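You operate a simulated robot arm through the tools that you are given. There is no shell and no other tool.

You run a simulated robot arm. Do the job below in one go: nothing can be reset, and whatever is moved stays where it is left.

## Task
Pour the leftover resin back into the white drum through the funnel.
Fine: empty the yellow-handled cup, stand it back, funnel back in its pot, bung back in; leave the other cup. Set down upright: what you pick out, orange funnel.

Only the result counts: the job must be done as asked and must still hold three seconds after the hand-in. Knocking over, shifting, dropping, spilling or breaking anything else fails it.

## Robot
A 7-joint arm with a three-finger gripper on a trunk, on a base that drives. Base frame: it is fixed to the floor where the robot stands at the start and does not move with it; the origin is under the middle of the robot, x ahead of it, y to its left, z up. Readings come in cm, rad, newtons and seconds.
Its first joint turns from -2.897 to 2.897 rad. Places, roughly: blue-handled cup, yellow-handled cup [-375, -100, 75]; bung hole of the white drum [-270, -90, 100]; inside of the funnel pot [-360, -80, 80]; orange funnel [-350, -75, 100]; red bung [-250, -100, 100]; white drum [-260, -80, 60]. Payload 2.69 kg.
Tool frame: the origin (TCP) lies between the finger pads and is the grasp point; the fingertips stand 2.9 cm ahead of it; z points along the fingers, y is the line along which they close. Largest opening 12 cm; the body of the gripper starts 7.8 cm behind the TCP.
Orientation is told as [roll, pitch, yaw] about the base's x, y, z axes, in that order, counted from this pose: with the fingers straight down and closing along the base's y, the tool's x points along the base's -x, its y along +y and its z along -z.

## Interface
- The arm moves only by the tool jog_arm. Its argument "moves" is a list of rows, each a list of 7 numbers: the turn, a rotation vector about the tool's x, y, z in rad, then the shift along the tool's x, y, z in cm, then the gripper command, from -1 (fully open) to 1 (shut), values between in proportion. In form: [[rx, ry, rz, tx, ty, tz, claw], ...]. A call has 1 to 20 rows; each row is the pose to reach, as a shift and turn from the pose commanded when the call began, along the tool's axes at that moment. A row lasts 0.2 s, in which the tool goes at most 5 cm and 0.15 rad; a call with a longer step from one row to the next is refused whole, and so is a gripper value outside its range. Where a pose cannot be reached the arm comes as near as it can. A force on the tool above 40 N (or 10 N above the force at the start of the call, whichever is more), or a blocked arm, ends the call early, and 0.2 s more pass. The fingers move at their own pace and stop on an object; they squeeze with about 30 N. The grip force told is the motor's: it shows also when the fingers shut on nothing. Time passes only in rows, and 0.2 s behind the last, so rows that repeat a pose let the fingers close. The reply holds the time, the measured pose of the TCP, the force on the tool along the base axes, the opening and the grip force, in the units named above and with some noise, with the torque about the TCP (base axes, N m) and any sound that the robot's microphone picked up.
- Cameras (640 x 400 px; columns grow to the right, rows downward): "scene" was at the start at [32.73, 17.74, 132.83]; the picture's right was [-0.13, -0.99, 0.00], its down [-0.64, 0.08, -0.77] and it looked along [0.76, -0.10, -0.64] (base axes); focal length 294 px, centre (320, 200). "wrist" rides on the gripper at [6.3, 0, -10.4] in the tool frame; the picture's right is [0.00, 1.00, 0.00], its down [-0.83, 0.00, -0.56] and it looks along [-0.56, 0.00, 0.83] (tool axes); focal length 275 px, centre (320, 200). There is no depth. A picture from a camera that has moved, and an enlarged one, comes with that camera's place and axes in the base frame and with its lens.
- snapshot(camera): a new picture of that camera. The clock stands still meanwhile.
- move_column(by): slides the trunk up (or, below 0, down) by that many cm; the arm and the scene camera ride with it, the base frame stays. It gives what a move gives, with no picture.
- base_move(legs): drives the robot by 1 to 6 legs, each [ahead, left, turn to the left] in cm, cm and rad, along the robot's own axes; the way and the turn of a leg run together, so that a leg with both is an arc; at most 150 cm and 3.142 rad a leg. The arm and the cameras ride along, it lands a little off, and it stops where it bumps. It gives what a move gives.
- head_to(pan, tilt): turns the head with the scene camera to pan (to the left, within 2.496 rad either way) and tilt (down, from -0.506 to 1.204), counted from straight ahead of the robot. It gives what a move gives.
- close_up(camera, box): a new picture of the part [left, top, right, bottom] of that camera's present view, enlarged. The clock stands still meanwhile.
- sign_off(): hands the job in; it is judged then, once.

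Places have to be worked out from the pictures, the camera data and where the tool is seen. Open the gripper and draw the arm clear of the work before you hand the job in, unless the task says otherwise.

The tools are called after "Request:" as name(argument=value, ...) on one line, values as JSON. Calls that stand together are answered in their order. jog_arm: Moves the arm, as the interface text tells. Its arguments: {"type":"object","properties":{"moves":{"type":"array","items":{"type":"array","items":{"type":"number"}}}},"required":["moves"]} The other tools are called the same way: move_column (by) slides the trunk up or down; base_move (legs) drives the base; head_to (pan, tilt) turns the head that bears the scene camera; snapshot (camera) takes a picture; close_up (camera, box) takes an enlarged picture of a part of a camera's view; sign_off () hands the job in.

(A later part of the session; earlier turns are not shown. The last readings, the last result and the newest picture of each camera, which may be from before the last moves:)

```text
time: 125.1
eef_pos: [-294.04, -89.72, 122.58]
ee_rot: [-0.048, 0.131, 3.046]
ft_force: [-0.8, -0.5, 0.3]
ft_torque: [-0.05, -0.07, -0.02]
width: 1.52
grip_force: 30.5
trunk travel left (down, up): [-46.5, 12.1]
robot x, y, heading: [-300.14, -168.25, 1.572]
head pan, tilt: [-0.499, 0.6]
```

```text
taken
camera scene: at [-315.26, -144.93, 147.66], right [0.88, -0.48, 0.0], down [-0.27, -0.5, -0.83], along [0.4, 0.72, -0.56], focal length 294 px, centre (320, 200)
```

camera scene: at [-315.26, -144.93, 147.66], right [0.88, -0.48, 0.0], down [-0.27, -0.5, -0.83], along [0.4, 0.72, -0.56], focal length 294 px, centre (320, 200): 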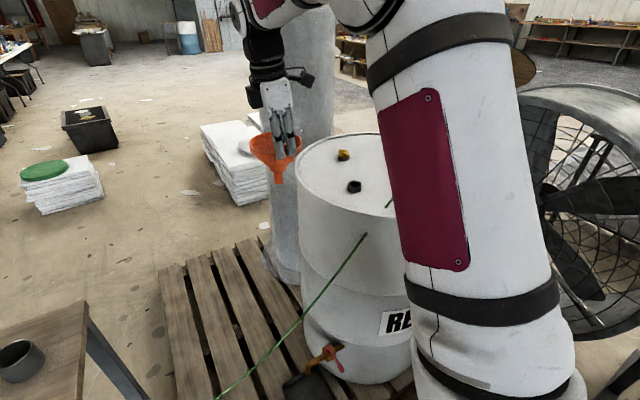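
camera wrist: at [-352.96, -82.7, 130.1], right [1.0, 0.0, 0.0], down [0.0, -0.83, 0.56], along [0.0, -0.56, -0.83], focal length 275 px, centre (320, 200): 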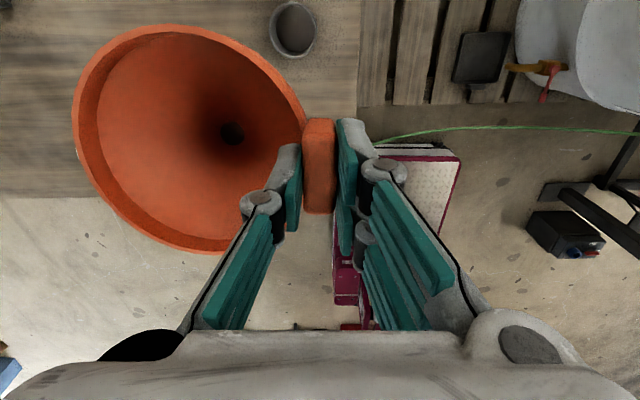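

Tracking matches the prediction. I finish the swing so the funnel's axis is over the hole.

Request:
jog_arm(moves=[[-0.018, 0.007, 0.136, 3.38, 0.01, 0.42, 1], [-0.036, 0.014, 0.272, 6.75, 0.03, 0.84, 1], [-0.054, 0.021, 0.408, 10.13, 0.04, 1.26, 1], [-0.071, 0.027, 0.544, 13.5, 0.06, 1.68, 1], [-0.089, 0.034, 0.68, 16.88, 0.07, 2.1, 1], [-0.089, 0.034, 0.68, 16.88, 0.07, 2.1, 1]])

Request:
snapshot(camera="scene")

Request:
close_up(camera="scene", box=[260, 90, 420, 230])

Request:
snapshot(camera="wrist")

```text
time: 126.5
eef_pos: [-277.08, -91.21, 122.72]
ee_rot: [-0.051, 0.131, 2.36]
ft_force: [0.2, 0.2, -0.9]
ft_torque: [-0.03, 0.01, -0.04]
width: 1.54
grip_force: 29.8
trunk travel left (down, up): [-46.5, 12.1]
robot x, y, heading: [-300.14, -167.91, 1.574]
head pan, tilt: [-0.499, 0.6]
```

```text
taken
camera scene: at [-315.22, -144.92, 147.66], right [0.88, -0.48, 0.0], down [-0.27, -0.5, -0.83], along [0.4, 0.72, -0.56], focal length 294 px, centre (320, 200)
```

scene: 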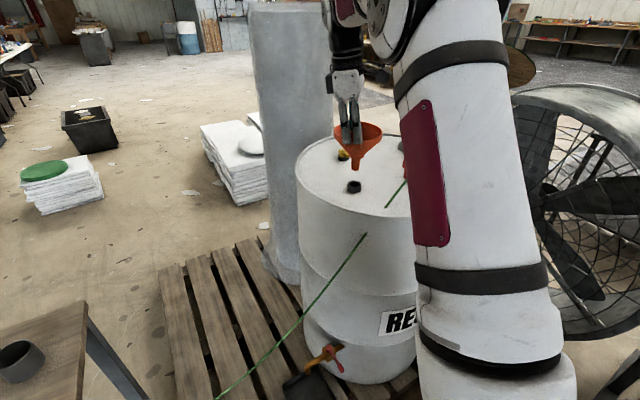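

```text
2.86 times, centred on (340, 160) of scene
camera zoom: at [-315.22, -144.92, 147.66], right [0.88, -0.48, 0.0], down [-0.27, -0.5, -0.83], along [0.4, 0.72, -0.56], focal length 840 px, centre (263, 314)
```

zoom: 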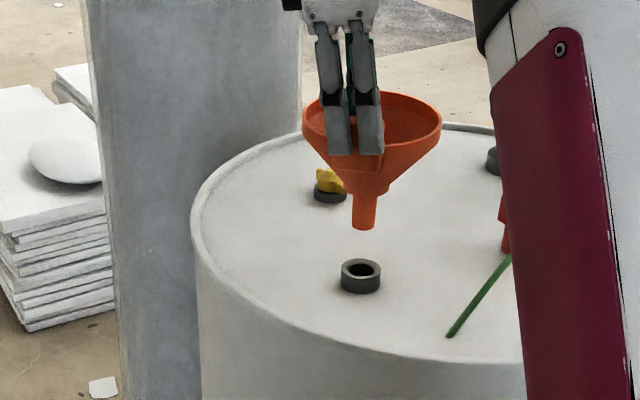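

```text
taken
camera wrist: at [-273.99, -95.11, 133.88], right [-0.7, -0.72, -0.05], down [-0.66, 0.61, 0.44], along [-0.29, 0.34, -0.9], focal length 275 px, centre (320, 200)
```

wrist: 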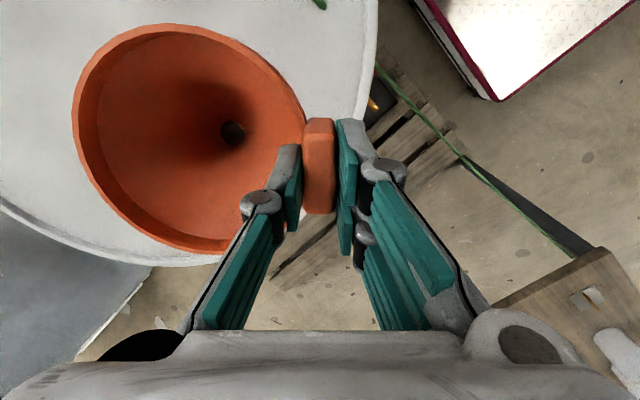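

The spout appears directly above the ring in this view, bottom at about z 107.8. I lower 3.8 cm vertically so the gap nearly closes, then compare again.

Request:
jog_arm(moves=[[0, 0, 0, -0.13, 0.05, 1.0, 1], [0, 0, 0, -0.26, 0.1, 2.0, 1], [0, 0, 0, -0.39, 0.15, 3.0, 1], [0, 0, 0, -0.49, 0.19, 3.76, 1], [0, 0, 0, -0.49, 0.19, 3.76, 1]])

Request:
close_up(camera="scene", box=[310, 120, 400, 210])

```text
time: 127.7
eef_pos: [-277.06, -91.16, 119.0]
ee_rot: [-0.05, 0.131, 2.362]
ft_force: [0.0, -0.6, -1.3]
ft_torque: [-0.01, 0.03, -0.01]
width: 1.53
grip_force: 30.5
trunk travel left (down, up): [-46.5, 12.1]
robot x, y, heading: [-300.13, -168.31, 1.566]
head pan, tilt: [-0.499, 0.6]
```

```text
4.44 times, centred on (355, 165) of scene
camera zoom: at [-315.22, -144.92, 147.66], right [0.88, -0.48, 0.0], down [-0.27, -0.5, -0.83], along [0.4, 0.72, -0.56], focal length 1306 px, centre (164, 356)
```

zoom: 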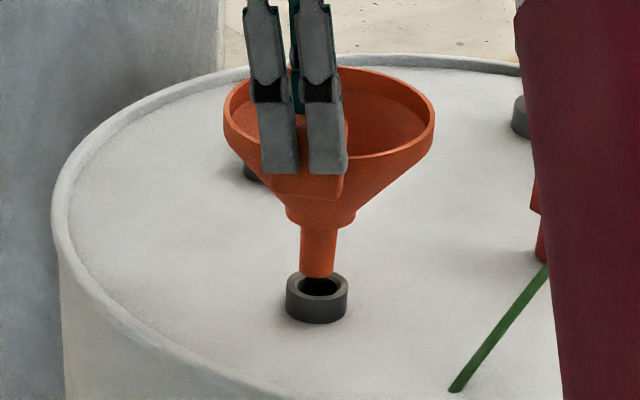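

I zoom tighter on the spout tip and ring to judge the fine alignment.

Request:
close_up(camera="scene", box=[335, 160, 375, 195])

```text
11.43 times, centred on (355, 178) of scene
camera zoom: at [-315.22, -144.92, 147.66], right [0.88, -0.48, 0.0], down [-0.27, -0.5, -0.83], along [0.4, 0.72, -0.56], focal length 3358 px, centre (-80, 457)
```

zoom: 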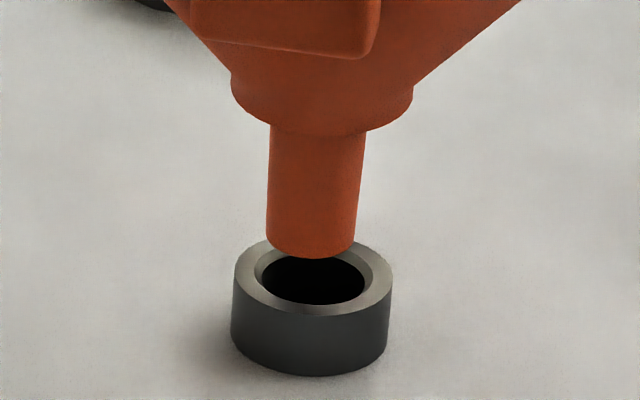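

The spout (≈2.25 cm) fits the ring (bore ≈2.55 cm with a chamfer), laterally aligned within 0.5 mm. I lower 0.9 cm in small steps watching force.

Request:
jog_arm(moves=[[0, 0, 0, -0.04, 0.015, 0.3, 1], [0, 0, 0, -0.08, 0.03, 0.6, 1], [0, 0, 0, -0.12, 0.045, 0.9, 1], [0, 0, 0, -0.12, 0.045, 0.9, 1]])

Request:
close_up(camera="scene", box=[335, 160, 375, 195])

```text
time: 128.7
eef_pos: [-277.06, -91.37, 118.03]
ee_rot: [-0.051, 0.13, 2.362]
ft_force: [0.4, 0.0, -0.9]
ft_torque: [0.0, 0.02, -0.05]
width: 1.54
grip_force: 30.4
trunk travel left (down, up): [-46.5, 12.1]
robot x, y, heading: [-300.37, -168.28, 1.571]
head pan, tilt: [-0.499, 0.6]
```

```text
11.43 times, centred on (355, 178) of scene
camera zoom: at [-315.22, -144.92, 147.66], right [0.88, -0.48, 0.0], down [-0.27, -0.5, -0.83], along [0.4, 0.72, -0.56], focal length 3358 px, centre (-80, 457)
```

zoom: 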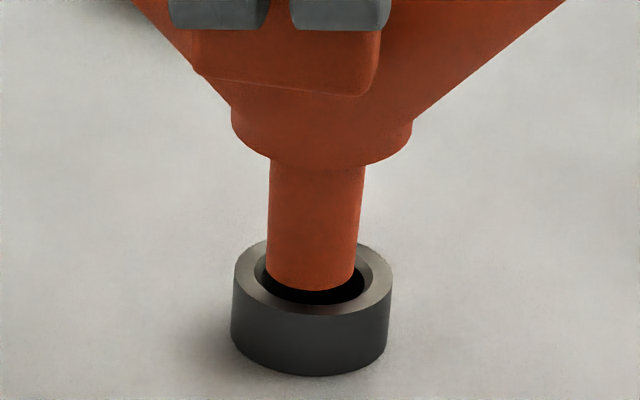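

The tip now nearly coincides with the bore. I lower another 0.5 cm gently.

Request:
jog_arm(moves=[[0, 0, 0, -0.03, 0.01, 0.2, 1], [0, 0, 0, -0.055, 0.02, 0.4, 1], [0, 0, 0, -0.07, 0.025, 0.5, 1], [0, 0, 0, -0.07, 0.025, 0.5, 1]])

Request:
close_up(camera="scene", box=[335, 160, 375, 195])

```text
time: 129.7
eef_pos: [-277.09, -91.29, 117.57]
ee_rot: [-0.05, 0.132, 2.361]
ft_force: [-1.1, 0.1, 2.0]
ft_torque: [-0.02, -0.03, -0.02]
width: 1.52
grip_force: 29.8
trunk travel left (down, up): [-46.5, 12.1]
robot x, y, heading: [-300.29, -168.45, 1.571]
head pan, tilt: [-0.499, 0.6]
```

```text
11.43 times, centred on (355, 178) of scene
camera zoom: at [-315.22, -144.94, 147.67], right [0.88, -0.48, 0.0], down [-0.27, -0.5, -0.83], along [0.4, 0.72, -0.56], focal length 3358 px, centre (-80, 457)
```

zoom: 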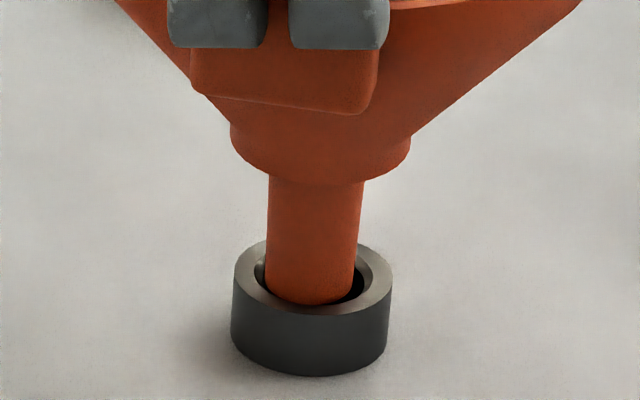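

There is about 2-3 N of contact on the chamfer; I nudge 0.1 cm to the right and continue down 0.6 cm to see if it slides in.

Request:
jog_arm(moves=[[0, 0, 0, -0.05, 0.1, 0.15, 1], [0, 0, 0, -0.07, 0.1, 0.3, 1], [0, 0, 0, -0.1, 0.1, 0.5, 1], [0, 0, 0, -0.1, 0.1, 0.6, 1], [0, 0, 0, -0.1, 0.1, 0.6, 1]])

Request:
close_up(camera="scene", box=[335, 160, 375, 195])

```text
time: 130.9
eef_pos: [-277.13, -91.5, 116.76]
ee_rot: [-0.049, 0.131, 2.36]
ft_force: [2.8, 1.2, -1.4]
ft_torque: [0.33, -0.42, -0.02]
width: 1.53
grip_force: 29.9
trunk travel left (down, up): [-46.5, 12.1]
robot x, y, heading: [-300.39, -168.61, 1.573]
head pan, tilt: [-0.499, 0.6]
```

```text
11.43 times, centred on (355, 178) of scene
camera zoom: at [-315.2, -144.91, 147.64], right [0.88, -0.48, 0.0], down [-0.27, -0.5, -0.83], along [0.4, 0.72, -0.56], focal length 3358 px, centre (-80, 457)
```

zoom: 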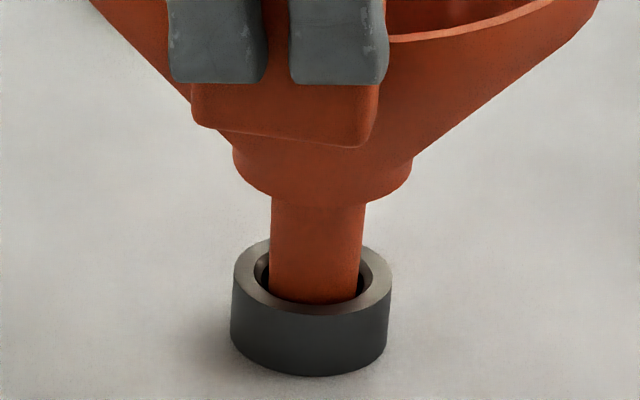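

The spout is inside the ring, pressing lightly on its SW wall. I shift 0.15 cm back NE and continue down toward seating the collar.

Request:
jog_arm(moves=[[0, 0, 0, -0.03, -0.15, 0.2, 1], [0, 0, 0, -0.06, -0.15, 0.5, 1], [0, 0, 0, -0.1, -0.14, 0.8, 1], [0, 0, 0, -0.14, -0.13, 1.1, 1], [0, 0, 0, -0.18, -0.12, 1.4, 1], [0, 0, 0, -0.18, -0.12, 1.4, 1]])

Request:
close_up(camera="scene", box=[330, 150, 380, 195])

```text
time: 132.3
eef_pos: [-277.02, -91.16, 115.52]
ee_rot: [-0.052, 0.131, 2.362]
ft_force: [2.2, 1.1, 0.2]
ft_torque: [0.15, -0.22, -0.07]
width: 1.55
grip_force: 30.2
trunk travel left (down, up): [-46.5, 12.1]
robot x, y, heading: [-300.23, -168.41, 1.575]
head pan, tilt: [-0.499, 0.6]
```

```text
8.89 times, centred on (355, 172) of scene
camera zoom: at [-315.21, -144.92, 147.66], right [0.88, -0.48, 0.0], down [-0.27, -0.5, -0.83], along [0.4, 0.72, -0.56], focal length 2612 px, centre (9, 444)
```

zoom: 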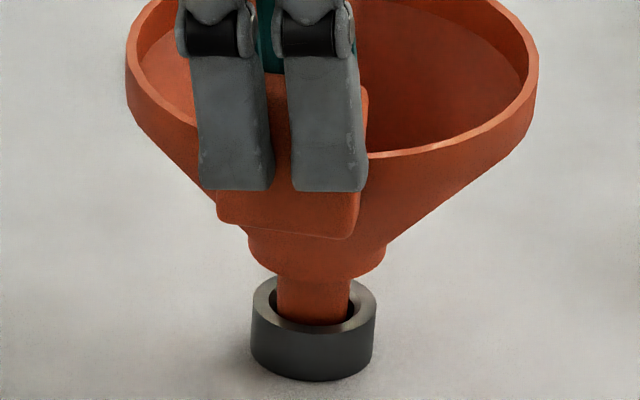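

About 2.2 cm remains to the ring. I keep lowering with a slight further shift toward +x.

Request:
jog_arm(moves=[[0, 0, 0, 0.0, -0.1, 0.3, 1], [0, 0, 0, -0.05, -0.09, 0.7, 1], [0, 0, 0, -0.1, -0.07, 1.1, 1], [0, 0, 0, -0.15, -0.05, 1.5, 1], [0, 0, 0, -0.19, -0.03, 1.8, 1], [0, 0, 0, -0.22, -0.02, 2.0, 1], [0, 0, 0, -0.22, -0.02, 2.0, 1]])

Request:
close_up(camera="scene", box=[330, 150, 380, 195])

```text
time: 133.9
eef_pos: [-276.93, -91.07, 113.54]
ee_rot: [-0.05, 0.13, 2.361]
ft_force: [2.3, 1.2, 0.3]
ft_torque: [0.15, -0.19, 0.01]
width: 1.52
grip_force: 29.7
trunk travel left (down, up): [-46.5, 12.1]
robot x, y, heading: [-300.08, -168.02, 1.569]
head pan, tilt: [-0.499, 0.6]
```

```text
8.89 times, centred on (355, 172) of scene
camera zoom: at [-315.21, -144.91, 147.66], right [0.88, -0.48, 0.0], down [-0.27, -0.5, -0.82], along [0.4, 0.72, -0.57], focal length 2612 px, centre (9, 444)
```

zoom: 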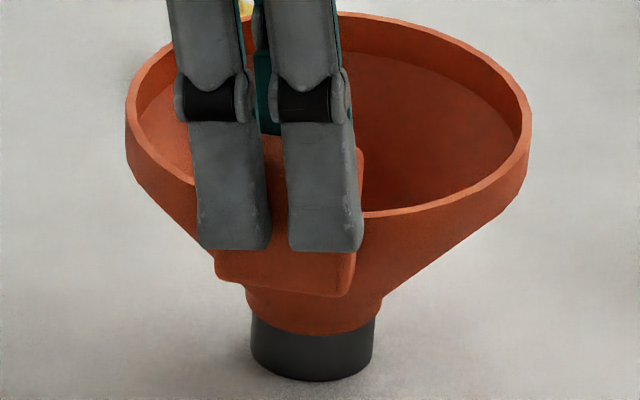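

The collar is practically on the ring. I lower 0.3 cm more to seat it.

Request:
jog_arm(moves=[[0, 0, 0, -0.02, -0.03, 0.15, 1], [0, 0, 0, -0.03, -0.03, 0.3, 1], [0, 0, 0, -0.03, -0.03, 0.3, 1]])

Request:
close_up(camera="scene", box=[330, 150, 380, 195])

```text
time: 134.7
eef_pos: [-277.01, -91.21, 113.29]
ee_rot: [-0.051, 0.13, 2.362]
ft_force: [-3.7, -4.8, 17.4]
ft_torque: [0.15, -0.27, -0.09]
width: 1.56
grip_force: 30.3
trunk travel left (down, up): [-46.5, 12.1]
robot x, y, heading: [-300.2, -168.45, 1.573]
head pan, tilt: [-0.499, 0.6]
```

```text
8.89 times, centred on (355, 172) of scene
camera zoom: at [-315.27, -145.03, 147.69], right [0.88, -0.48, 0.0], down [-0.27, -0.5, -0.83], along [0.4, 0.72, -0.56], focal length 2612 px, centre (9, 444)
```

zoom: 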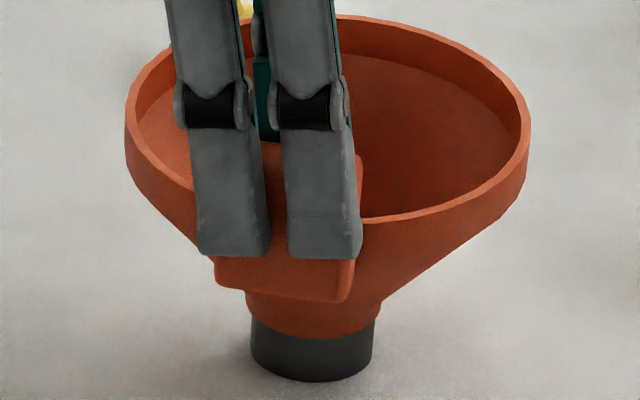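

Seated (17 N). I ease up 0.15 cm, open a little, and withdraw along the tool axis.

Request:
jog_arm(moves=[[0, 0, 0, 0, 0, -0.15, 1], [0, 0, 0, 0, 0, -0.15, 0.7], [0, 0, 0, 0, 0, -0.15, 0.5], [0, 0, 0, 0, 0, -0.15, 0.4], [0, 0, 0, 0, 0, -0.15, 0.4], [0, 0, 0, 0, 0, -1.5, 0.4], [0, 0, 0, 0, 0, -4, 0.4], [0, 0, 0, 0, 0, -7, 0.4], [0, 0, 0, 0, 0, -10, 0.4], [0, 0, 0, 0, 0, -10, 0.4]])

Request:
snapshot(camera="scene")

Request:
close_up(camera="scene", box=[310, 110, 410, 200])

Request:
snapshot(camera="wrist")

```text
time: 136.9
eef_pos: [-278.08, -90.51, 123.17]
ee_rot: [-0.052, 0.13, 2.363]
ft_force: [0.8, -0.3, -0.1]
ft_torque: [-0.02, 0.0, -0.01]
width: 3.58
grip_force: 0.1
trunk travel left (down, up): [-46.5, 12.1]
robot x, y, heading: [-300.41, -168.27, 1.568]
head pan, tilt: [-0.499, 0.6]
```

```text
taken
camera scene: at [-315.22, -144.92, 147.66], right [0.88, -0.48, 0.0], down [-0.27, -0.5, -0.83], along [0.4, 0.72, -0.56], focal length 294 px, centre (320, 200)
```

scene: 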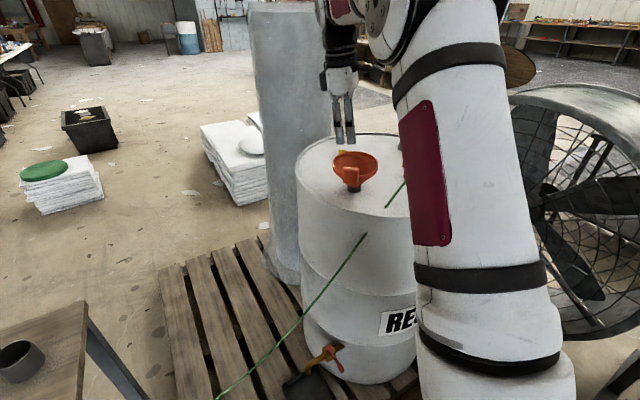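

```text
4.44 times, centred on (360, 155) of scene
camera zoom: at [-315.22, -144.92, 147.66], right [0.88, -0.48, 0.0], down [-0.27, -0.5, -0.83], along [0.4, 0.72, -0.56], focal length 1306 px, centre (142, 400)
```

zoom: 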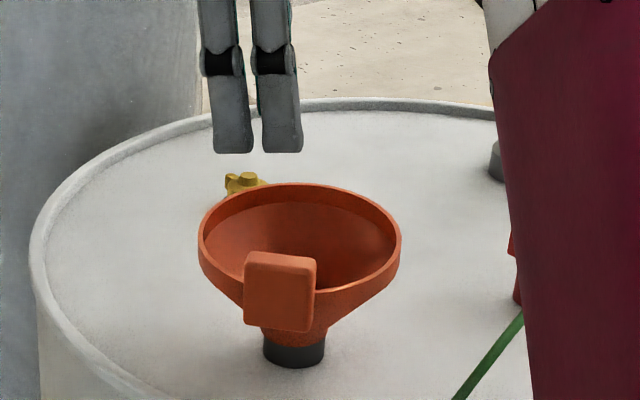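

```text
taken
camera wrist: at [-275.06, -94.37, 134.34], right [-0.69, -0.72, -0.05], down [-0.66, 0.61, 0.44], along [-0.29, 0.34, -0.9], focal length 275 px, centre (320, 200)
```

wrist: 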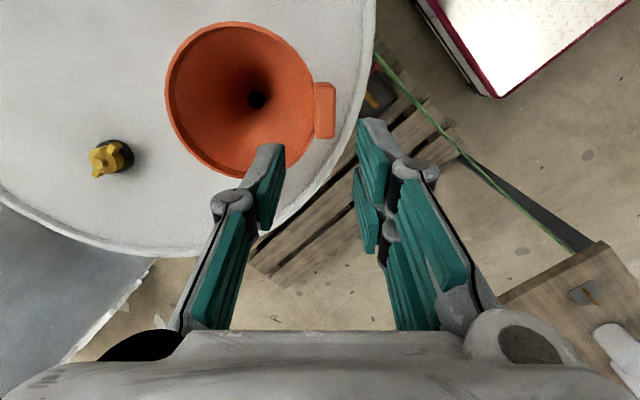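

The funnel stands upright in the ring on its own (centre ≈(-271.5,-85.5), rim z≈110). I now level the tool, rise, and drive 22 cm left toward the cups.

Request:
jog_arm(moves=[[-0.025, -0.065, 0, 0, 0, -2, 0.2], [-0.05, -0.13, 0, 0, 0, -4, 0], [-0.05, -0.13, 0, 0, 0, -5, 0], [-0.05, -0.13, 0, 0, 0, -5, -0.3]])

Request:
base_move(legs=[[0, 22, 0]])

Request:
jog_arm(moves=[[0, 0, 0.1, 0, 0, 0, -0.5], [0, 0, 0.24, 0, 0, 0, -0.5], [0, 0, 0.38, 0, 0, 0, -0.5], [0, 0, 0.52, 0, 0, 0, -0.5], [0, 0, 0.66, 0, 0, 0, -0.5], [0, 0, 0.79, 0, 0, 0, -0.5], [0, 0, 0.79, 0, 0, 0, -0.5]])

Request:
head_to(pan=0.5, tilt=0.8)

Request:
snapshot(camera="scene")

```text
time: 137.9
eef_pos: [-278.75, -90.3, 128.15]
ee_rot: [-0.001, 0.0, 2.365]
ft_force: [-0.3, 0.3, -0.3]
ft_torque: [-0.03, 0.0, -0.01]
width: 7.77
grip_force: 0.1
trunk travel left (down, up): [-46.5, 12.1]
robot x, y, heading: [-300.24, -167.95, 1.569]
head pan, tilt: [-0.499, 0.6]
```

```text
time: 139.6
eef_pos: [-300.57, -90.27, 128.12]
ee_rot: [0.0, 0.001, 2.363]
ft_force: [-0.2, 0.0, 0.0]
ft_torque: [0.0, -0.01, 0.0]
width: 7.81
grip_force: 0.1
trunk travel left (down, up): [-46.5, 12.1]
robot x, y, heading: [-322.05, -168.2, 1.568]
head pan, tilt: [-0.499, 0.6]
```

```text
time: 141.2
eef_pos: [-300.6, -90.33, 128.05]
ee_rot: [0.001, 0.001, 1.572]
ft_force: [-0.4, 0.5, 0.2]
ft_torque: [0.0, -0.02, 0.0]
width: 8.99
grip_force: 0.1
trunk travel left (down, up): [-46.5, 12.1]
robot x, y, heading: [-321.94, -168.25, 1.564]
head pan, tilt: [-0.499, 0.6]
```

```text
time: 142.4
eef_pos: [-300.49, -90.28, 128.11]
ee_rot: [0.001, 0.001, 1.574]
ft_force: [0.0, -0.2, -0.2]
ft_torque: [-0.01, -0.01, -0.03]
width: 9.0
grip_force: 0.1
trunk travel left (down, up): [-46.5, 12.1]
robot x, y, heading: [-321.98, -168.48, 1.565]
head pan, tilt: [0.499, 0.799]
```

```text
taken
camera scene: at [-345.21, -145.53, 145.98], right [0.88, 0.48, 0.0], down [0.34, -0.63, -0.7], along [-0.33, 0.61, -0.72], focal length 294 px, centre (320, 200)
```

scene: 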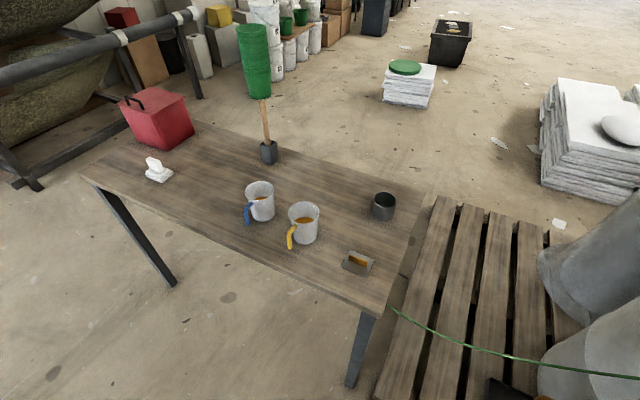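

The cups stand as before. I carry the empty gripper over to hover above the yellow-handled cup.

Request:
jog_arm(moves=[[0, 0, 0, 0.79, 4.53, 1, -0.5], [0, 0, 0, 1.59, 9.06, 2, -0.5], [0, 0, 0, 2.38, 13.6, 3, -0.5], [0, 0, 0, 3.18, 18.1, 4, -0.5], [0, 0, 0, 3.97, 22.7, 5, -0.5], [0, 0, 0, 4.76, 27.2, 6, -0.5], [0, 0, 0, 5.56, 31.7, 7, -0.5], [0, 0, 0, 6.35, 36.3, 8, -0.5], [0, 0, 0, 7.14, 40.8, 9, -0.5], [0, 0, 0, 7.94, 45.3, 10, -0.5], [0, 0, 0, 8.73, 49.8, 11, -0.5], [0, 0, 0, 9.53, 54.4, 12, -0.5], [0, 0, 0, 10.3, 58.9, 13, -0.5], [0, 0, 0, 11.1, 63.4, 14, -0.6], [0, 0, 0, 11.9, 68, 15, -0.6], [0, 0, 0, 12.7, 72.5, 16, -0.6], [0, 0, 0, 12.7, 72.5, 16, -0.6]])

Request:
snapshot(camera="wrist")

Request:
snapshot(camera="scene")

Request:
close_up(camera="scene", box=[220, 150, 350, 270])

```text
time: 146.0
eef_pos: [-373.3, -102.92, 111.87]
ee_rot: [-0.002, -0.001, 1.572]
ft_force: [0.1, -0.7, 0.8]
ft_torque: [-0.01, 0.0, 0.0]
width: 9.57
grip_force: 0.0
trunk travel left (down, up): [-46.5, 12.1]
robot x, y, heading: [-322.59, -168.12, 1.569]
head pan, tilt: [0.499, 0.799]
```

```text
taken
camera wrist: at [-373.21, -109.4, 122.39], right [-1.0, -0.01, 0.0], down [-0.01, 0.83, 0.56], along [0.0, 0.56, -0.83], focal length 275 px, centre (320, 200)
```

wrist: 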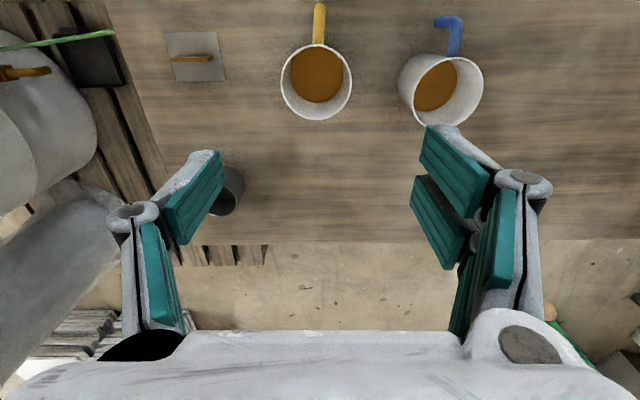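

```text
taken
camera scene: at [-345.23, -145.54, 145.98], right [0.88, 0.48, 0.0], down [0.34, -0.63, -0.7], along [-0.33, 0.61, -0.72], focal length 294 px, centre (320, 200)
```

scene: 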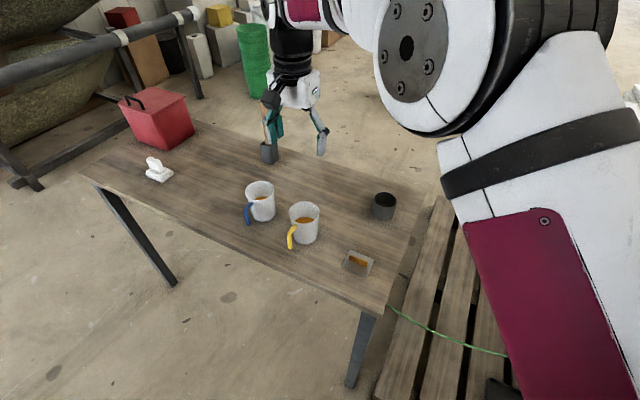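

```text
3.33 times, centred on (285, 210) of scene
camera zoom: at [-345.23, -145.54, 145.98], right [0.88, 0.48, 0.0], down [0.34, -0.63, -0.7], along [-0.33, 0.61, -0.72], focal length 980 px, centre (437, 167)
```

zoom: 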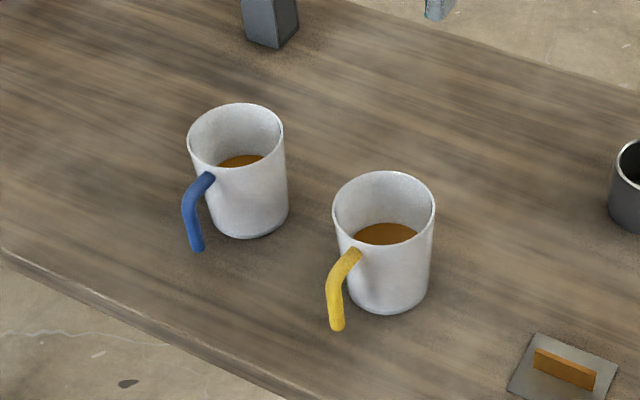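

The cup's rim centre computes to (-372.6,-103.1), handle due south, resin about half full. I lower partway around it and verify clearances.

Request:
jog_arm(moves=[[0, 0, 0, 0.15, -0.7, 4, -0.6], [0, 0, 0, 0.15, -0.7, 8, -0.6], [0, 0, 0, 0.15, -0.7, 12, -0.6], [0, 0, 0, 0.15, -0.7, 15.5, -0.6], [0, 0, 0, 0.15, -0.7, 15.5, -0.6]])

Request:
snapshot(camera="wrist")

Request:
close_up(camera="scene", box=[220, 150, 350, 270])

```text
time: 147.2
eef_pos: [-372.35, -103.2, 96.46]
ee_rot: [0.001, -0.001, 1.57]
ft_force: [0.1, -0.1, -0.1]
ft_torque: [0.0, 0.03, 0.01]
width: 9.59
grip_force: 0.1
trunk travel left (down, up): [-46.5, 12.1]
robot x, y, heading: [-322.27, -168.11, 1.57]
head pan, tilt: [0.499, 0.799]
```

```text
taken
camera wrist: at [-372.3, -109.69, 106.94], right [-1.0, -0.01, 0.0], down [-0.01, 0.83, 0.56], along [0.0, 0.56, -0.83], focal length 275 px, centre (320, 200)
```

wrist: 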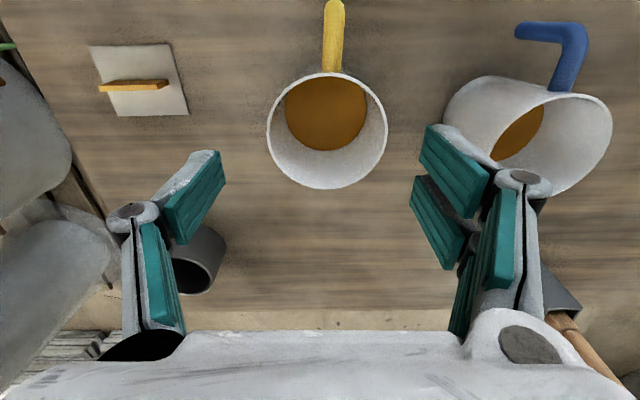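

```text
3.33 times, centred on (285, 210) of scene
camera zoom: at [-345.22, -145.54, 145.98], right [0.88, 0.48, 0.0], down [0.34, -0.63, -0.7], along [-0.33, 0.61, -0.72], focal length 980 px, centre (437, 167)
```

zoom: 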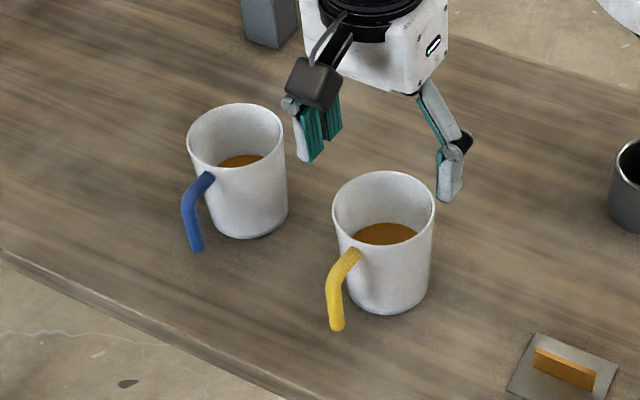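

Centred within 0.4 cm and clear of the blue cup. I correct, descend to z 85 and close on the cup body.

Request:
jog_arm(moves=[[0, 0, 0, 0.2, 0.3, 3, -0.6], [0, 0, 0, 0.2, 0.3, 6, -0.6], [0, 0, 0, 0.2, 0.3, 9, -0.6], [0, 0, 0, 0.2, 0.3, 11.4, -0.6], [0, 0, 0, 0.2, 0.3, 11.4, -0.6]])

Request:
close_up(camera="scene", box=[220, 150, 350, 270])

Request:
snapshot(camera="wrist")

```text
time: 148.4
eef_pos: [-372.62, -103.5, 85.18]
ee_rot: [0.0, -0.001, 1.573]
ft_force: [-0.4, 0.0, 0.1]
ft_torque: [-0.01, -0.02, 0.0]
width: 9.62
grip_force: 0.1
trunk travel left (down, up): [-46.5, 12.1]
robot x, y, heading: [-321.9, -168.41, 1.564]
head pan, tilt: [0.499, 0.799]
```

```text
3.33 times, centred on (285, 210) of scene
camera zoom: at [-345.23, -145.54, 145.98], right [0.88, 0.48, 0.0], down [0.34, -0.63, -0.7], along [-0.33, 0.61, -0.72], focal length 980 px, centre (437, 167)
```

zoom: 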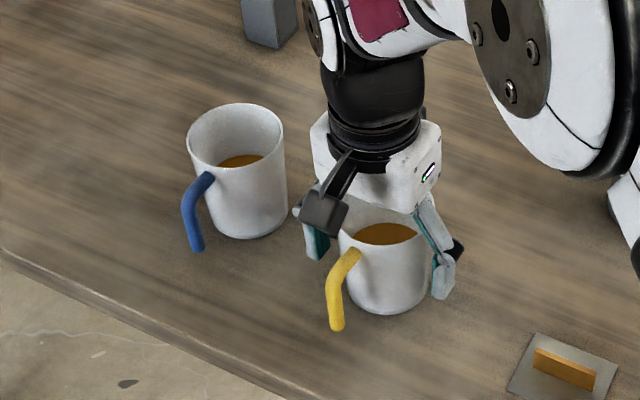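

```text
taken
camera wrist: at [-372.58, -109.97, 95.64], right [-1.0, -0.01, 0.0], down [-0.01, 0.83, 0.56], along [0.0, 0.56, -0.83], focal length 275 px, centre (320, 200)
```

wrist: 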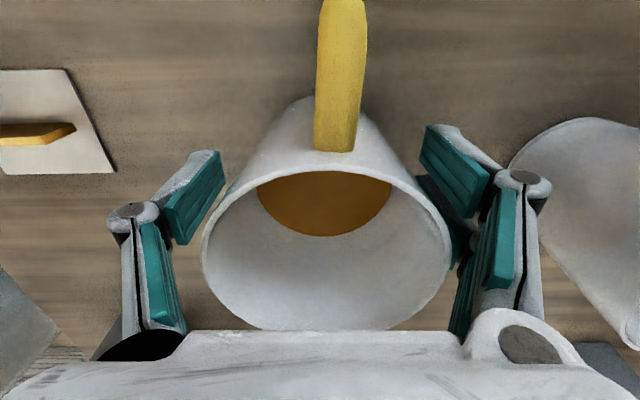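

The cup sits between the fingers with all clear. I close gently.

Request:
jog_arm(moves=[[0, 0, 0, 0, 0, 0, -0.5], [0, 0, 0, 0, 0, 0, -0.4], [0, 0, 0, 0, 0, 0, -0.3], [0, 0, 0, 0, 0, 0, -0.1], [0, 0, 0, 0, 0, 0, 0.3], [0, 0, 0, 0, 0, 0, 1], [0, 0, 0, 0, 0, 0, 1]])

Request:
close_up(camera="scene", box=[220, 150, 350, 270])

Request:
snapshot(camera="wrist")

```text
time: 150.0
eef_pos: [-372.62, -103.62, 85.31]
ee_rot: [0.001, 0.001, 1.574]
ft_force: [-1.0, -1.1, 6.4]
ft_torque: [0.12, -0.08, -0.01]
width: 7.23
grip_force: 30.1
trunk travel left (down, up): [-46.5, 12.1]
robot x, y, heading: [-322.31, -168.05, 1.569]
head pan, tilt: [0.499, 0.799]
```

```text
3.33 times, centred on (285, 210) of scene
camera zoom: at [-345.22, -145.56, 145.98], right [0.88, 0.48, 0.0], down [0.34, -0.63, -0.7], along [-0.33, 0.61, -0.72], focal length 980 px, centre (437, 167)
```

zoom: 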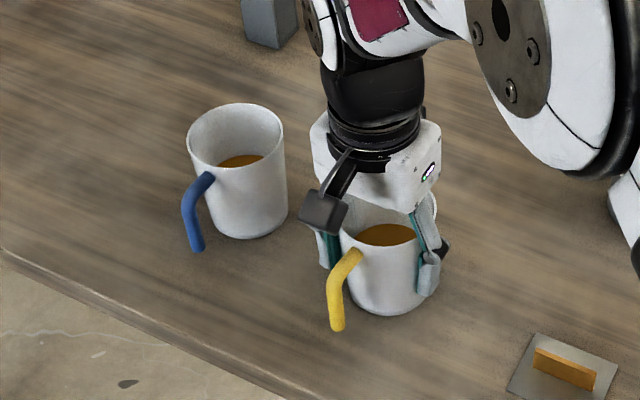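

```text
taken
camera wrist: at [-372.58, -109.98, 95.7], right [-1.0, -0.01, 0.0], down [-0.01, 0.83, 0.56], along [0.0, 0.56, -0.83], focal length 275 px, centre (320, 200)
```

wrist: 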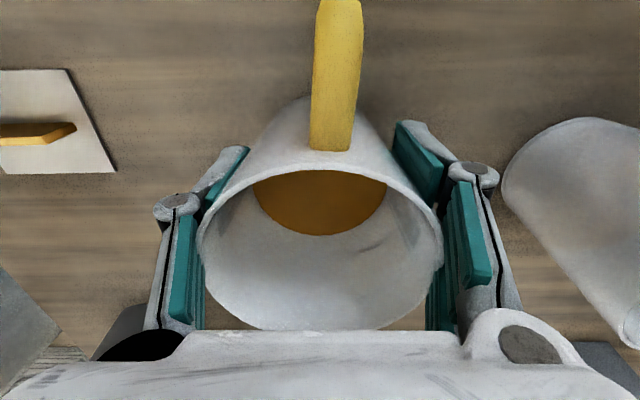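

Firm grip at 7.23 cm. I lift slowly and check the cup hangs level.

Request:
jog_arm(moves=[[0, 0, 0, 0, 0, -0.2, 1], [0, 0, 0, 0, 0, -0.5, 1], [0, 0, 0, 0, 0, -0.9, 1], [0, 0, 0, 0, 0, -1.4, 1], [0, 0, 0, 0, 0, -2, 1], [0, 0, 0, 0, 0, -2.8, 1], [0, 0, 0, 0, 0, -3.7, 1], [0, 0, 0, 0, 0, -4.7, 1], [0, 0, 0, 0, 0, -5.7, 1], [0, 0, 0, 0, 0, -6.7, 1], [0, 0, 0, 0, 0, -7.7, 1], [0, 0, 0, 0, 0, -8.7, 1], [0, 0, 0, 0, 0, -9.5, 1], [0, 0, 0, 0, 0, -10, 1], [0, 0, 0, 0, 0, -10, 1]])

Request:
snapshot(camera="scene")

Request:
close_up(camera="scene", box=[220, 100, 380, 250])

```text
time: 153.2
eef_pos: [-372.69, -103.47, 95.11]
ee_rot: [-0.001, 0.0, 1.573]
ft_force: [0.1, -1.2, -0.7]
ft_torque: [-0.02, -0.01, -0.02]
width: 7.18
grip_force: 30.5
trunk travel left (down, up): [-46.5, 12.1]
robot x, y, heading: [-322.34, -168.38, 1.568]
head pan, tilt: [0.499, 0.799]
```

```text
taken
camera scene: at [-345.23, -145.53, 145.97], right [0.88, 0.48, 0.0], down [0.34, -0.63, -0.7], along [-0.33, 0.61, -0.72], focal length 294 px, centre (320, 200)
```

scene: 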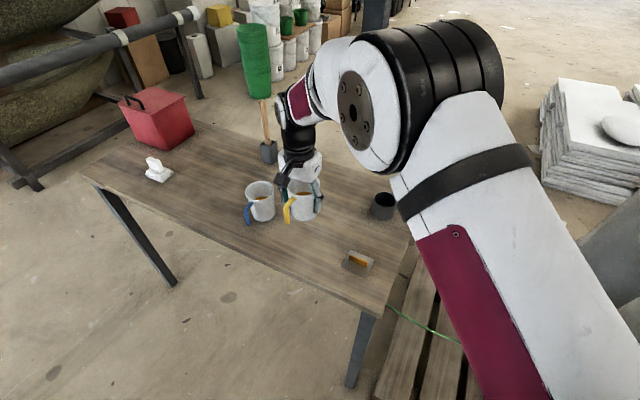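

```text
2.67 times, centred on (300, 175) of scene
camera zoom: at [-345.23, -145.53, 145.97], right [0.88, 0.48, 0.0], down [0.34, -0.63, -0.7], along [-0.33, 0.61, -0.72], focal length 784 px, centre (373, 267)
```

zoom: 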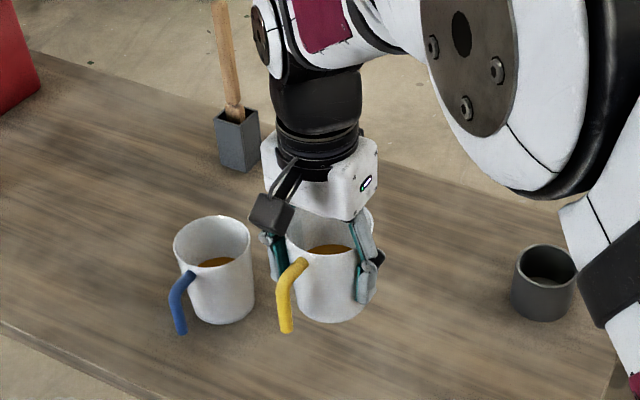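

The cup hangs level with resin undisturbed. I carry it up and toward the right slowly.

Request:
jog_arm(moves=[[0, 0, 0, -0.1, -0.3, -0.3, 1], [0, 0, 0, -0.3, -0.9, -0.8, 1], [0, 0, 0, -0.6, -1.9, -1.5, 1], [0, 0, 0, -1, -3.3, -2.5, 1], [0, 0, 0, -1.4, -5, -3.6, 1], [0, 0, 0, -1.9, -6.8, -4.8, 1], [0, 0, 0, -2.4, -8.7, -6, 1], [0, 0, 0, -2.9, -10.7, -7.3, 1], [0, 0, 0, -3.4, -12.7, -8.6, 1], [0, 0, 0, -3.9, -14.7, -9.9, 1], [0, 0, 0, -4.4, -16.7, -11.2, 1], [0, 0, 0, -4.9, -18.7, -12.5, 1], [0, 0, 0, -5.4, -20.7, -13.8, 1], [0, 0, 0, -6, -22.7, -15.2, 1], [0, 0, 0, -6.5, -24.7, -16.5, 1], [0, 0, 0, -7, -26.5, -17.7, 1], [0, 0, 0, -7.4, -28, -18.7, 1], [0, 0, 0, -7.7, -29.2, -19.5, 1], [0, 0, 0, -7.9, -29.8, -19.9, 1], [0, 0, 0, -8, -30, -20, 1]])

Request:
base_move(legs=[[0, -11, 0], [0, -11, 0]])

Request:
snapshot(camera="wrist")

Request:
head_to(pan=-0.2, tilt=0.6)

Request:
snapshot(camera="scene")

```text
time: 157.4
eef_pos: [-342.72, -95.44, 115.27]
ee_rot: [0.001, -0.002, 1.574]
ft_force: [0.3, 0.1, -1.4]
ft_torque: [-0.02, -0.03, -0.03]
width: 7.16
grip_force: 30.0
trunk travel left (down, up): [-46.5, 12.1]
robot x, y, heading: [-322.36, -168.04, 1.569]
head pan, tilt: [0.499, 0.799]
```

```text
time: 159.4
eef_pos: [-320.46, -95.38, 115.09]
ee_rot: [0.001, 0.001, 1.573]
ft_force: [-0.5, 0.0, -0.1]
ft_torque: [-0.01, 0.01, 0.01]
width: 7.12
grip_force: 29.5
trunk travel left (down, up): [-46.5, 12.1]
robot x, y, heading: [-300.03, -167.7, 1.57]
head pan, tilt: [0.499, 0.799]
```

```text
taken
camera wrist: at [-320.42, -101.9, 125.62], right [-1.0, -0.01, 0.0], down [-0.01, 0.83, 0.56], along [0.0, 0.56, -0.83], focal length 275 px, centre (320, 200)
```

wrist: 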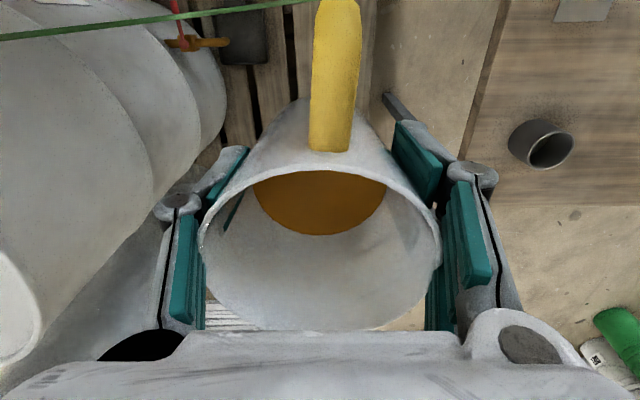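

```text
time: 160.5
eef_pos: [-320.62, -95.46, 115.16]
ee_rot: [0.001, 0.0, 1.574]
ft_force: [0.6, -0.7, -0.8]
ft_torque: [0.03, -0.01, -0.01]
width: 7.15
grip_force: 30.2
trunk travel left (down, up): [-46.5, 12.1]
robot x, y, heading: [-299.89, -168.5, 1.57]
head pan, tilt: [-0.201, 0.6]
```

```text
taken
camera scene: at [-317.39, -144.01, 147.66], right [0.98, -0.2, 0.0], down [-0.11, -0.55, -0.82], along [0.17, 0.81, -0.57], focal length 294 px, centre (320, 200)
```

scene: 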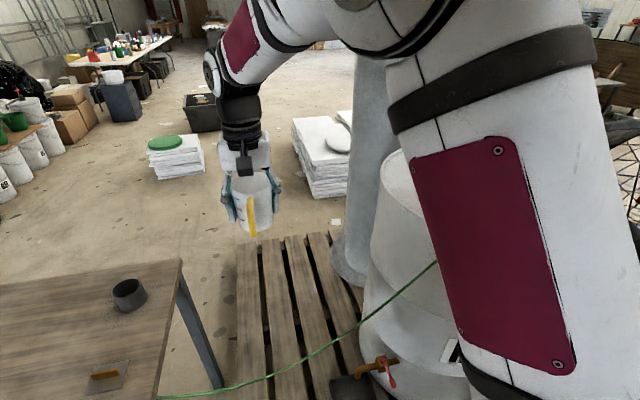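

Cup is steady. I raise it to z≈124 and turn it +90° (handle to the east, camera to the east) slowly.

Request:
jog_arm(moves=[[0, 0, -0.03, 0, 0, -0.3, 1], [0, 0, -0.08, 0, 0, -0.8, 1], [0, 0, -0.15, 0, 0, -1.4, 1], [0, 0, -0.24, 0, 0, -2, 1], [0, 0, -0.34, 0, 0, -2.6, 1], [0, 0, -0.44, 0, 0, -3.2, 1], [0, 0, -0.54, 0, 0, -3.8, 1], [0, 0, -0.64, 0, 0, -4.4, 1], [0, 0, -0.74, 0, 0, -5, 1], [0, 0, -0.84, 0, 0, -5.6, 1], [0, 0, -0.94, 0, 0, -6.2, 1], [0, 0, -1.04, 0, 0, -6.8, 1], [0, 0, -1.14, 0, 0, -7.4, 1], [0, 0, -1.24, 0, 0, -8, 1], [0, 0, -1.34, 0, 0, -8.4, 1], [0, 0, -1.43, 0, 0, -8.7, 1], [0, 0, -1.5, 0, 0, -8.9, 1], [0, 0, -1.55, 0, 0, -9, 1], [0, 0, -1.571, 0, 0, -9, 1], [0, 0, -1.571, 0, 0, -9, 1]])

Request:
head_to(pan=-0.5, tilt=0.6)

Request:
snapshot(camera="scene")

```text
time: 164.7
eef_pos: [-320.43, -95.48, 124.2]
ee_rot: [-0.001, -0.001, -3.137]
ft_force: [-0.7, -0.7, -1.3]
ft_torque: [0.0, 0.0, -0.03]
width: 7.15
grip_force: 30.3
trunk travel left (down, up): [-46.5, 12.1]
robot x, y, heading: [-299.85, -168.38, 1.572]
head pan, tilt: [-0.201, 0.6]
```

```text
time: 165.5
eef_pos: [-320.41, -95.46, 124.25]
ee_rot: [-0.002, 0.0, -3.139]
ft_force: [0.0, 0.1, -0.7]
ft_torque: [0.01, 0.0, -0.03]
width: 7.14
grip_force: 29.7
trunk travel left (down, up): [-46.5, 12.1]
robot x, y, heading: [-299.7, -168.09, 1.567]
head pan, tilt: [-0.499, 0.6]
```

```text
taken
camera scene: at [-314.93, -144.91, 147.66], right [0.88, -0.48, 0.0], down [-0.27, -0.5, -0.83], along [0.4, 0.72, -0.56], focal length 294 px, centre (320, 200)
```

scene: 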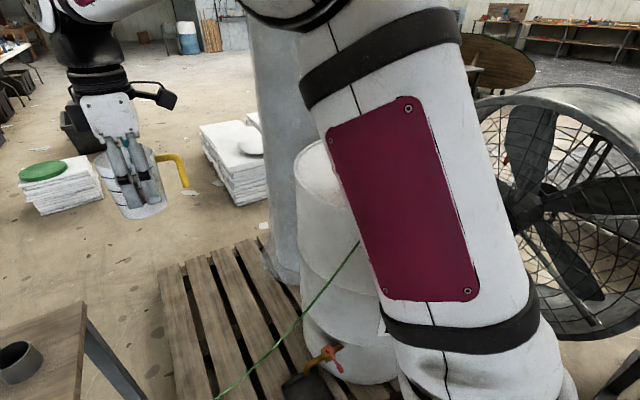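

Handle now faces east with the lip side to the west. I carry the cup over the funnel at z 124 (bottom ≈118, funnel rim ≈110).

Request:
jog_arm(moves=[[0, 0, 0, 0.5, -0.1, 0, 1], [0, 0, 0, 1.6, -0.3, 0, 1], [0, 0, 0, 3.2, -0.6, 0, 1], [0, 0, 0, 5.4, -1, 0, 1], [0, 0, 0, 8, -1.5, 0, 1], [0, 0, 0, 11, -2, 0, 1], [0, 0, 0, 14.2, -2.6, 0, 1], [0, 0, 0, 17.5, -3.2, 0, 1], [0, 0, 0, 20.9, -3.9, 0, 1], [0, 0, 0, 24.3, -4.5, 0, 1], [0, 0, 0, 27.7, -5.1, 0, 1], [0, 0, 0, 31.1, -5.8, 0, 1], [0, 0, 0, 34.5, -6.4, 0, 1], [0, 0, 0, 37.8, -7, 0, 1], [0, 0, 0, 40.8, -7.6, 0, 1], [0, 0, 0, 43.4, -8.1, 0, 1], [0, 0, 0, 45.4, -8.4, 0, 1], [0, 0, 0, 46.9, -8.7, 0, 1], [0, 0, 0, 47.7, -8.9, 0, 1], [0, 0, 0, 48, -9, 0, 1]])

Request:
snapshot(camera="scene")

Request:
close_up(camera="scene", box=[300, 60, 440, 200])

Request:
snapshot(camera="wrist")

```text
time: 169.7
eef_pos: [-272.43, -86.37, 124.17]
ee_rot: [-0.001, 0.001, -3.141]
ft_force: [-0.2, 0.5, -0.1]
ft_torque: [-0.03, 0.01, -0.01]
width: 7.1
grip_force: 30.0
trunk travel left (down, up): [-46.5, 12.1]
robot x, y, heading: [-300.18, -168.09, 1.573]
head pan, tilt: [-0.499, 0.6]
```

```text
taken
camera scene: at [-314.91, -144.91, 147.66], right [0.88, -0.48, 0.0], down [-0.27, -0.5, -0.83], along [0.4, 0.72, -0.56], focal length 294 px, centre (320, 200)
```

scene: 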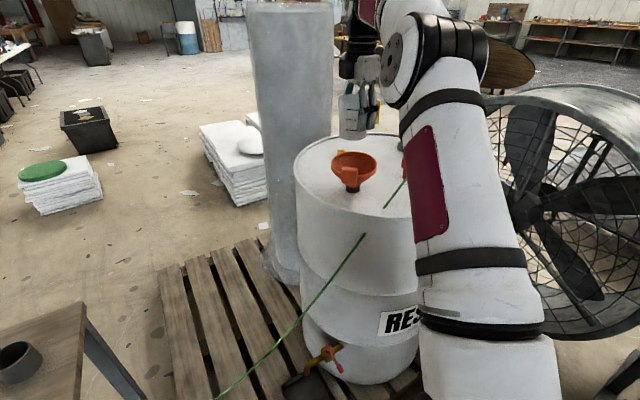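

```text
2.86 times, centred on (370, 130) of scene
camera zoom: at [-314.91, -144.91, 147.66], right [0.88, -0.48, 0.0], down [-0.27, -0.5, -0.83], along [0.4, 0.72, -0.56], focal length 840 px, centre (177, 400)
```

zoom: 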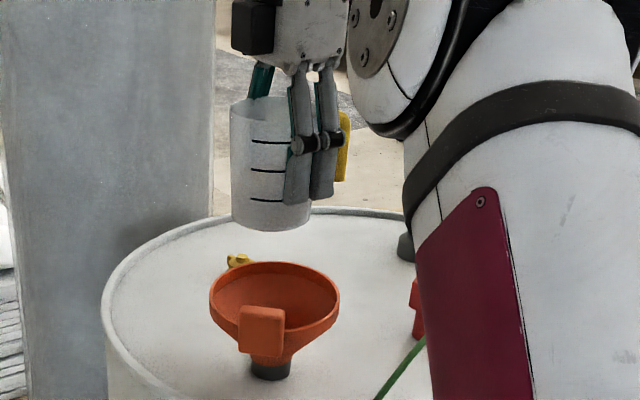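

```text
taken
camera wrist: at [-266.15, -86.43, 134.65], right [0.01, -1.0, 0.0], down [-0.83, -0.01, 0.56], along [-0.56, 0.0, -0.83], focal length 275 px, centre (320, 200)
```

wrist: 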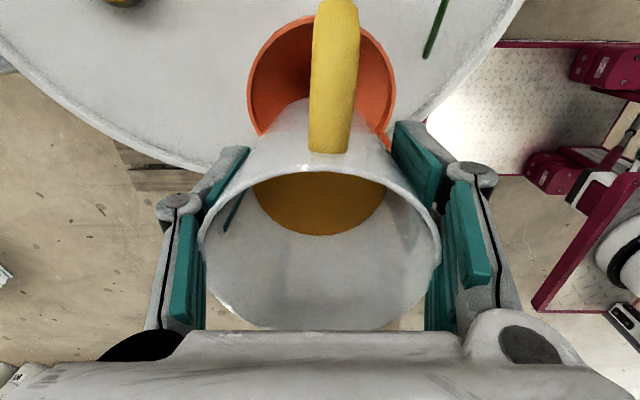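

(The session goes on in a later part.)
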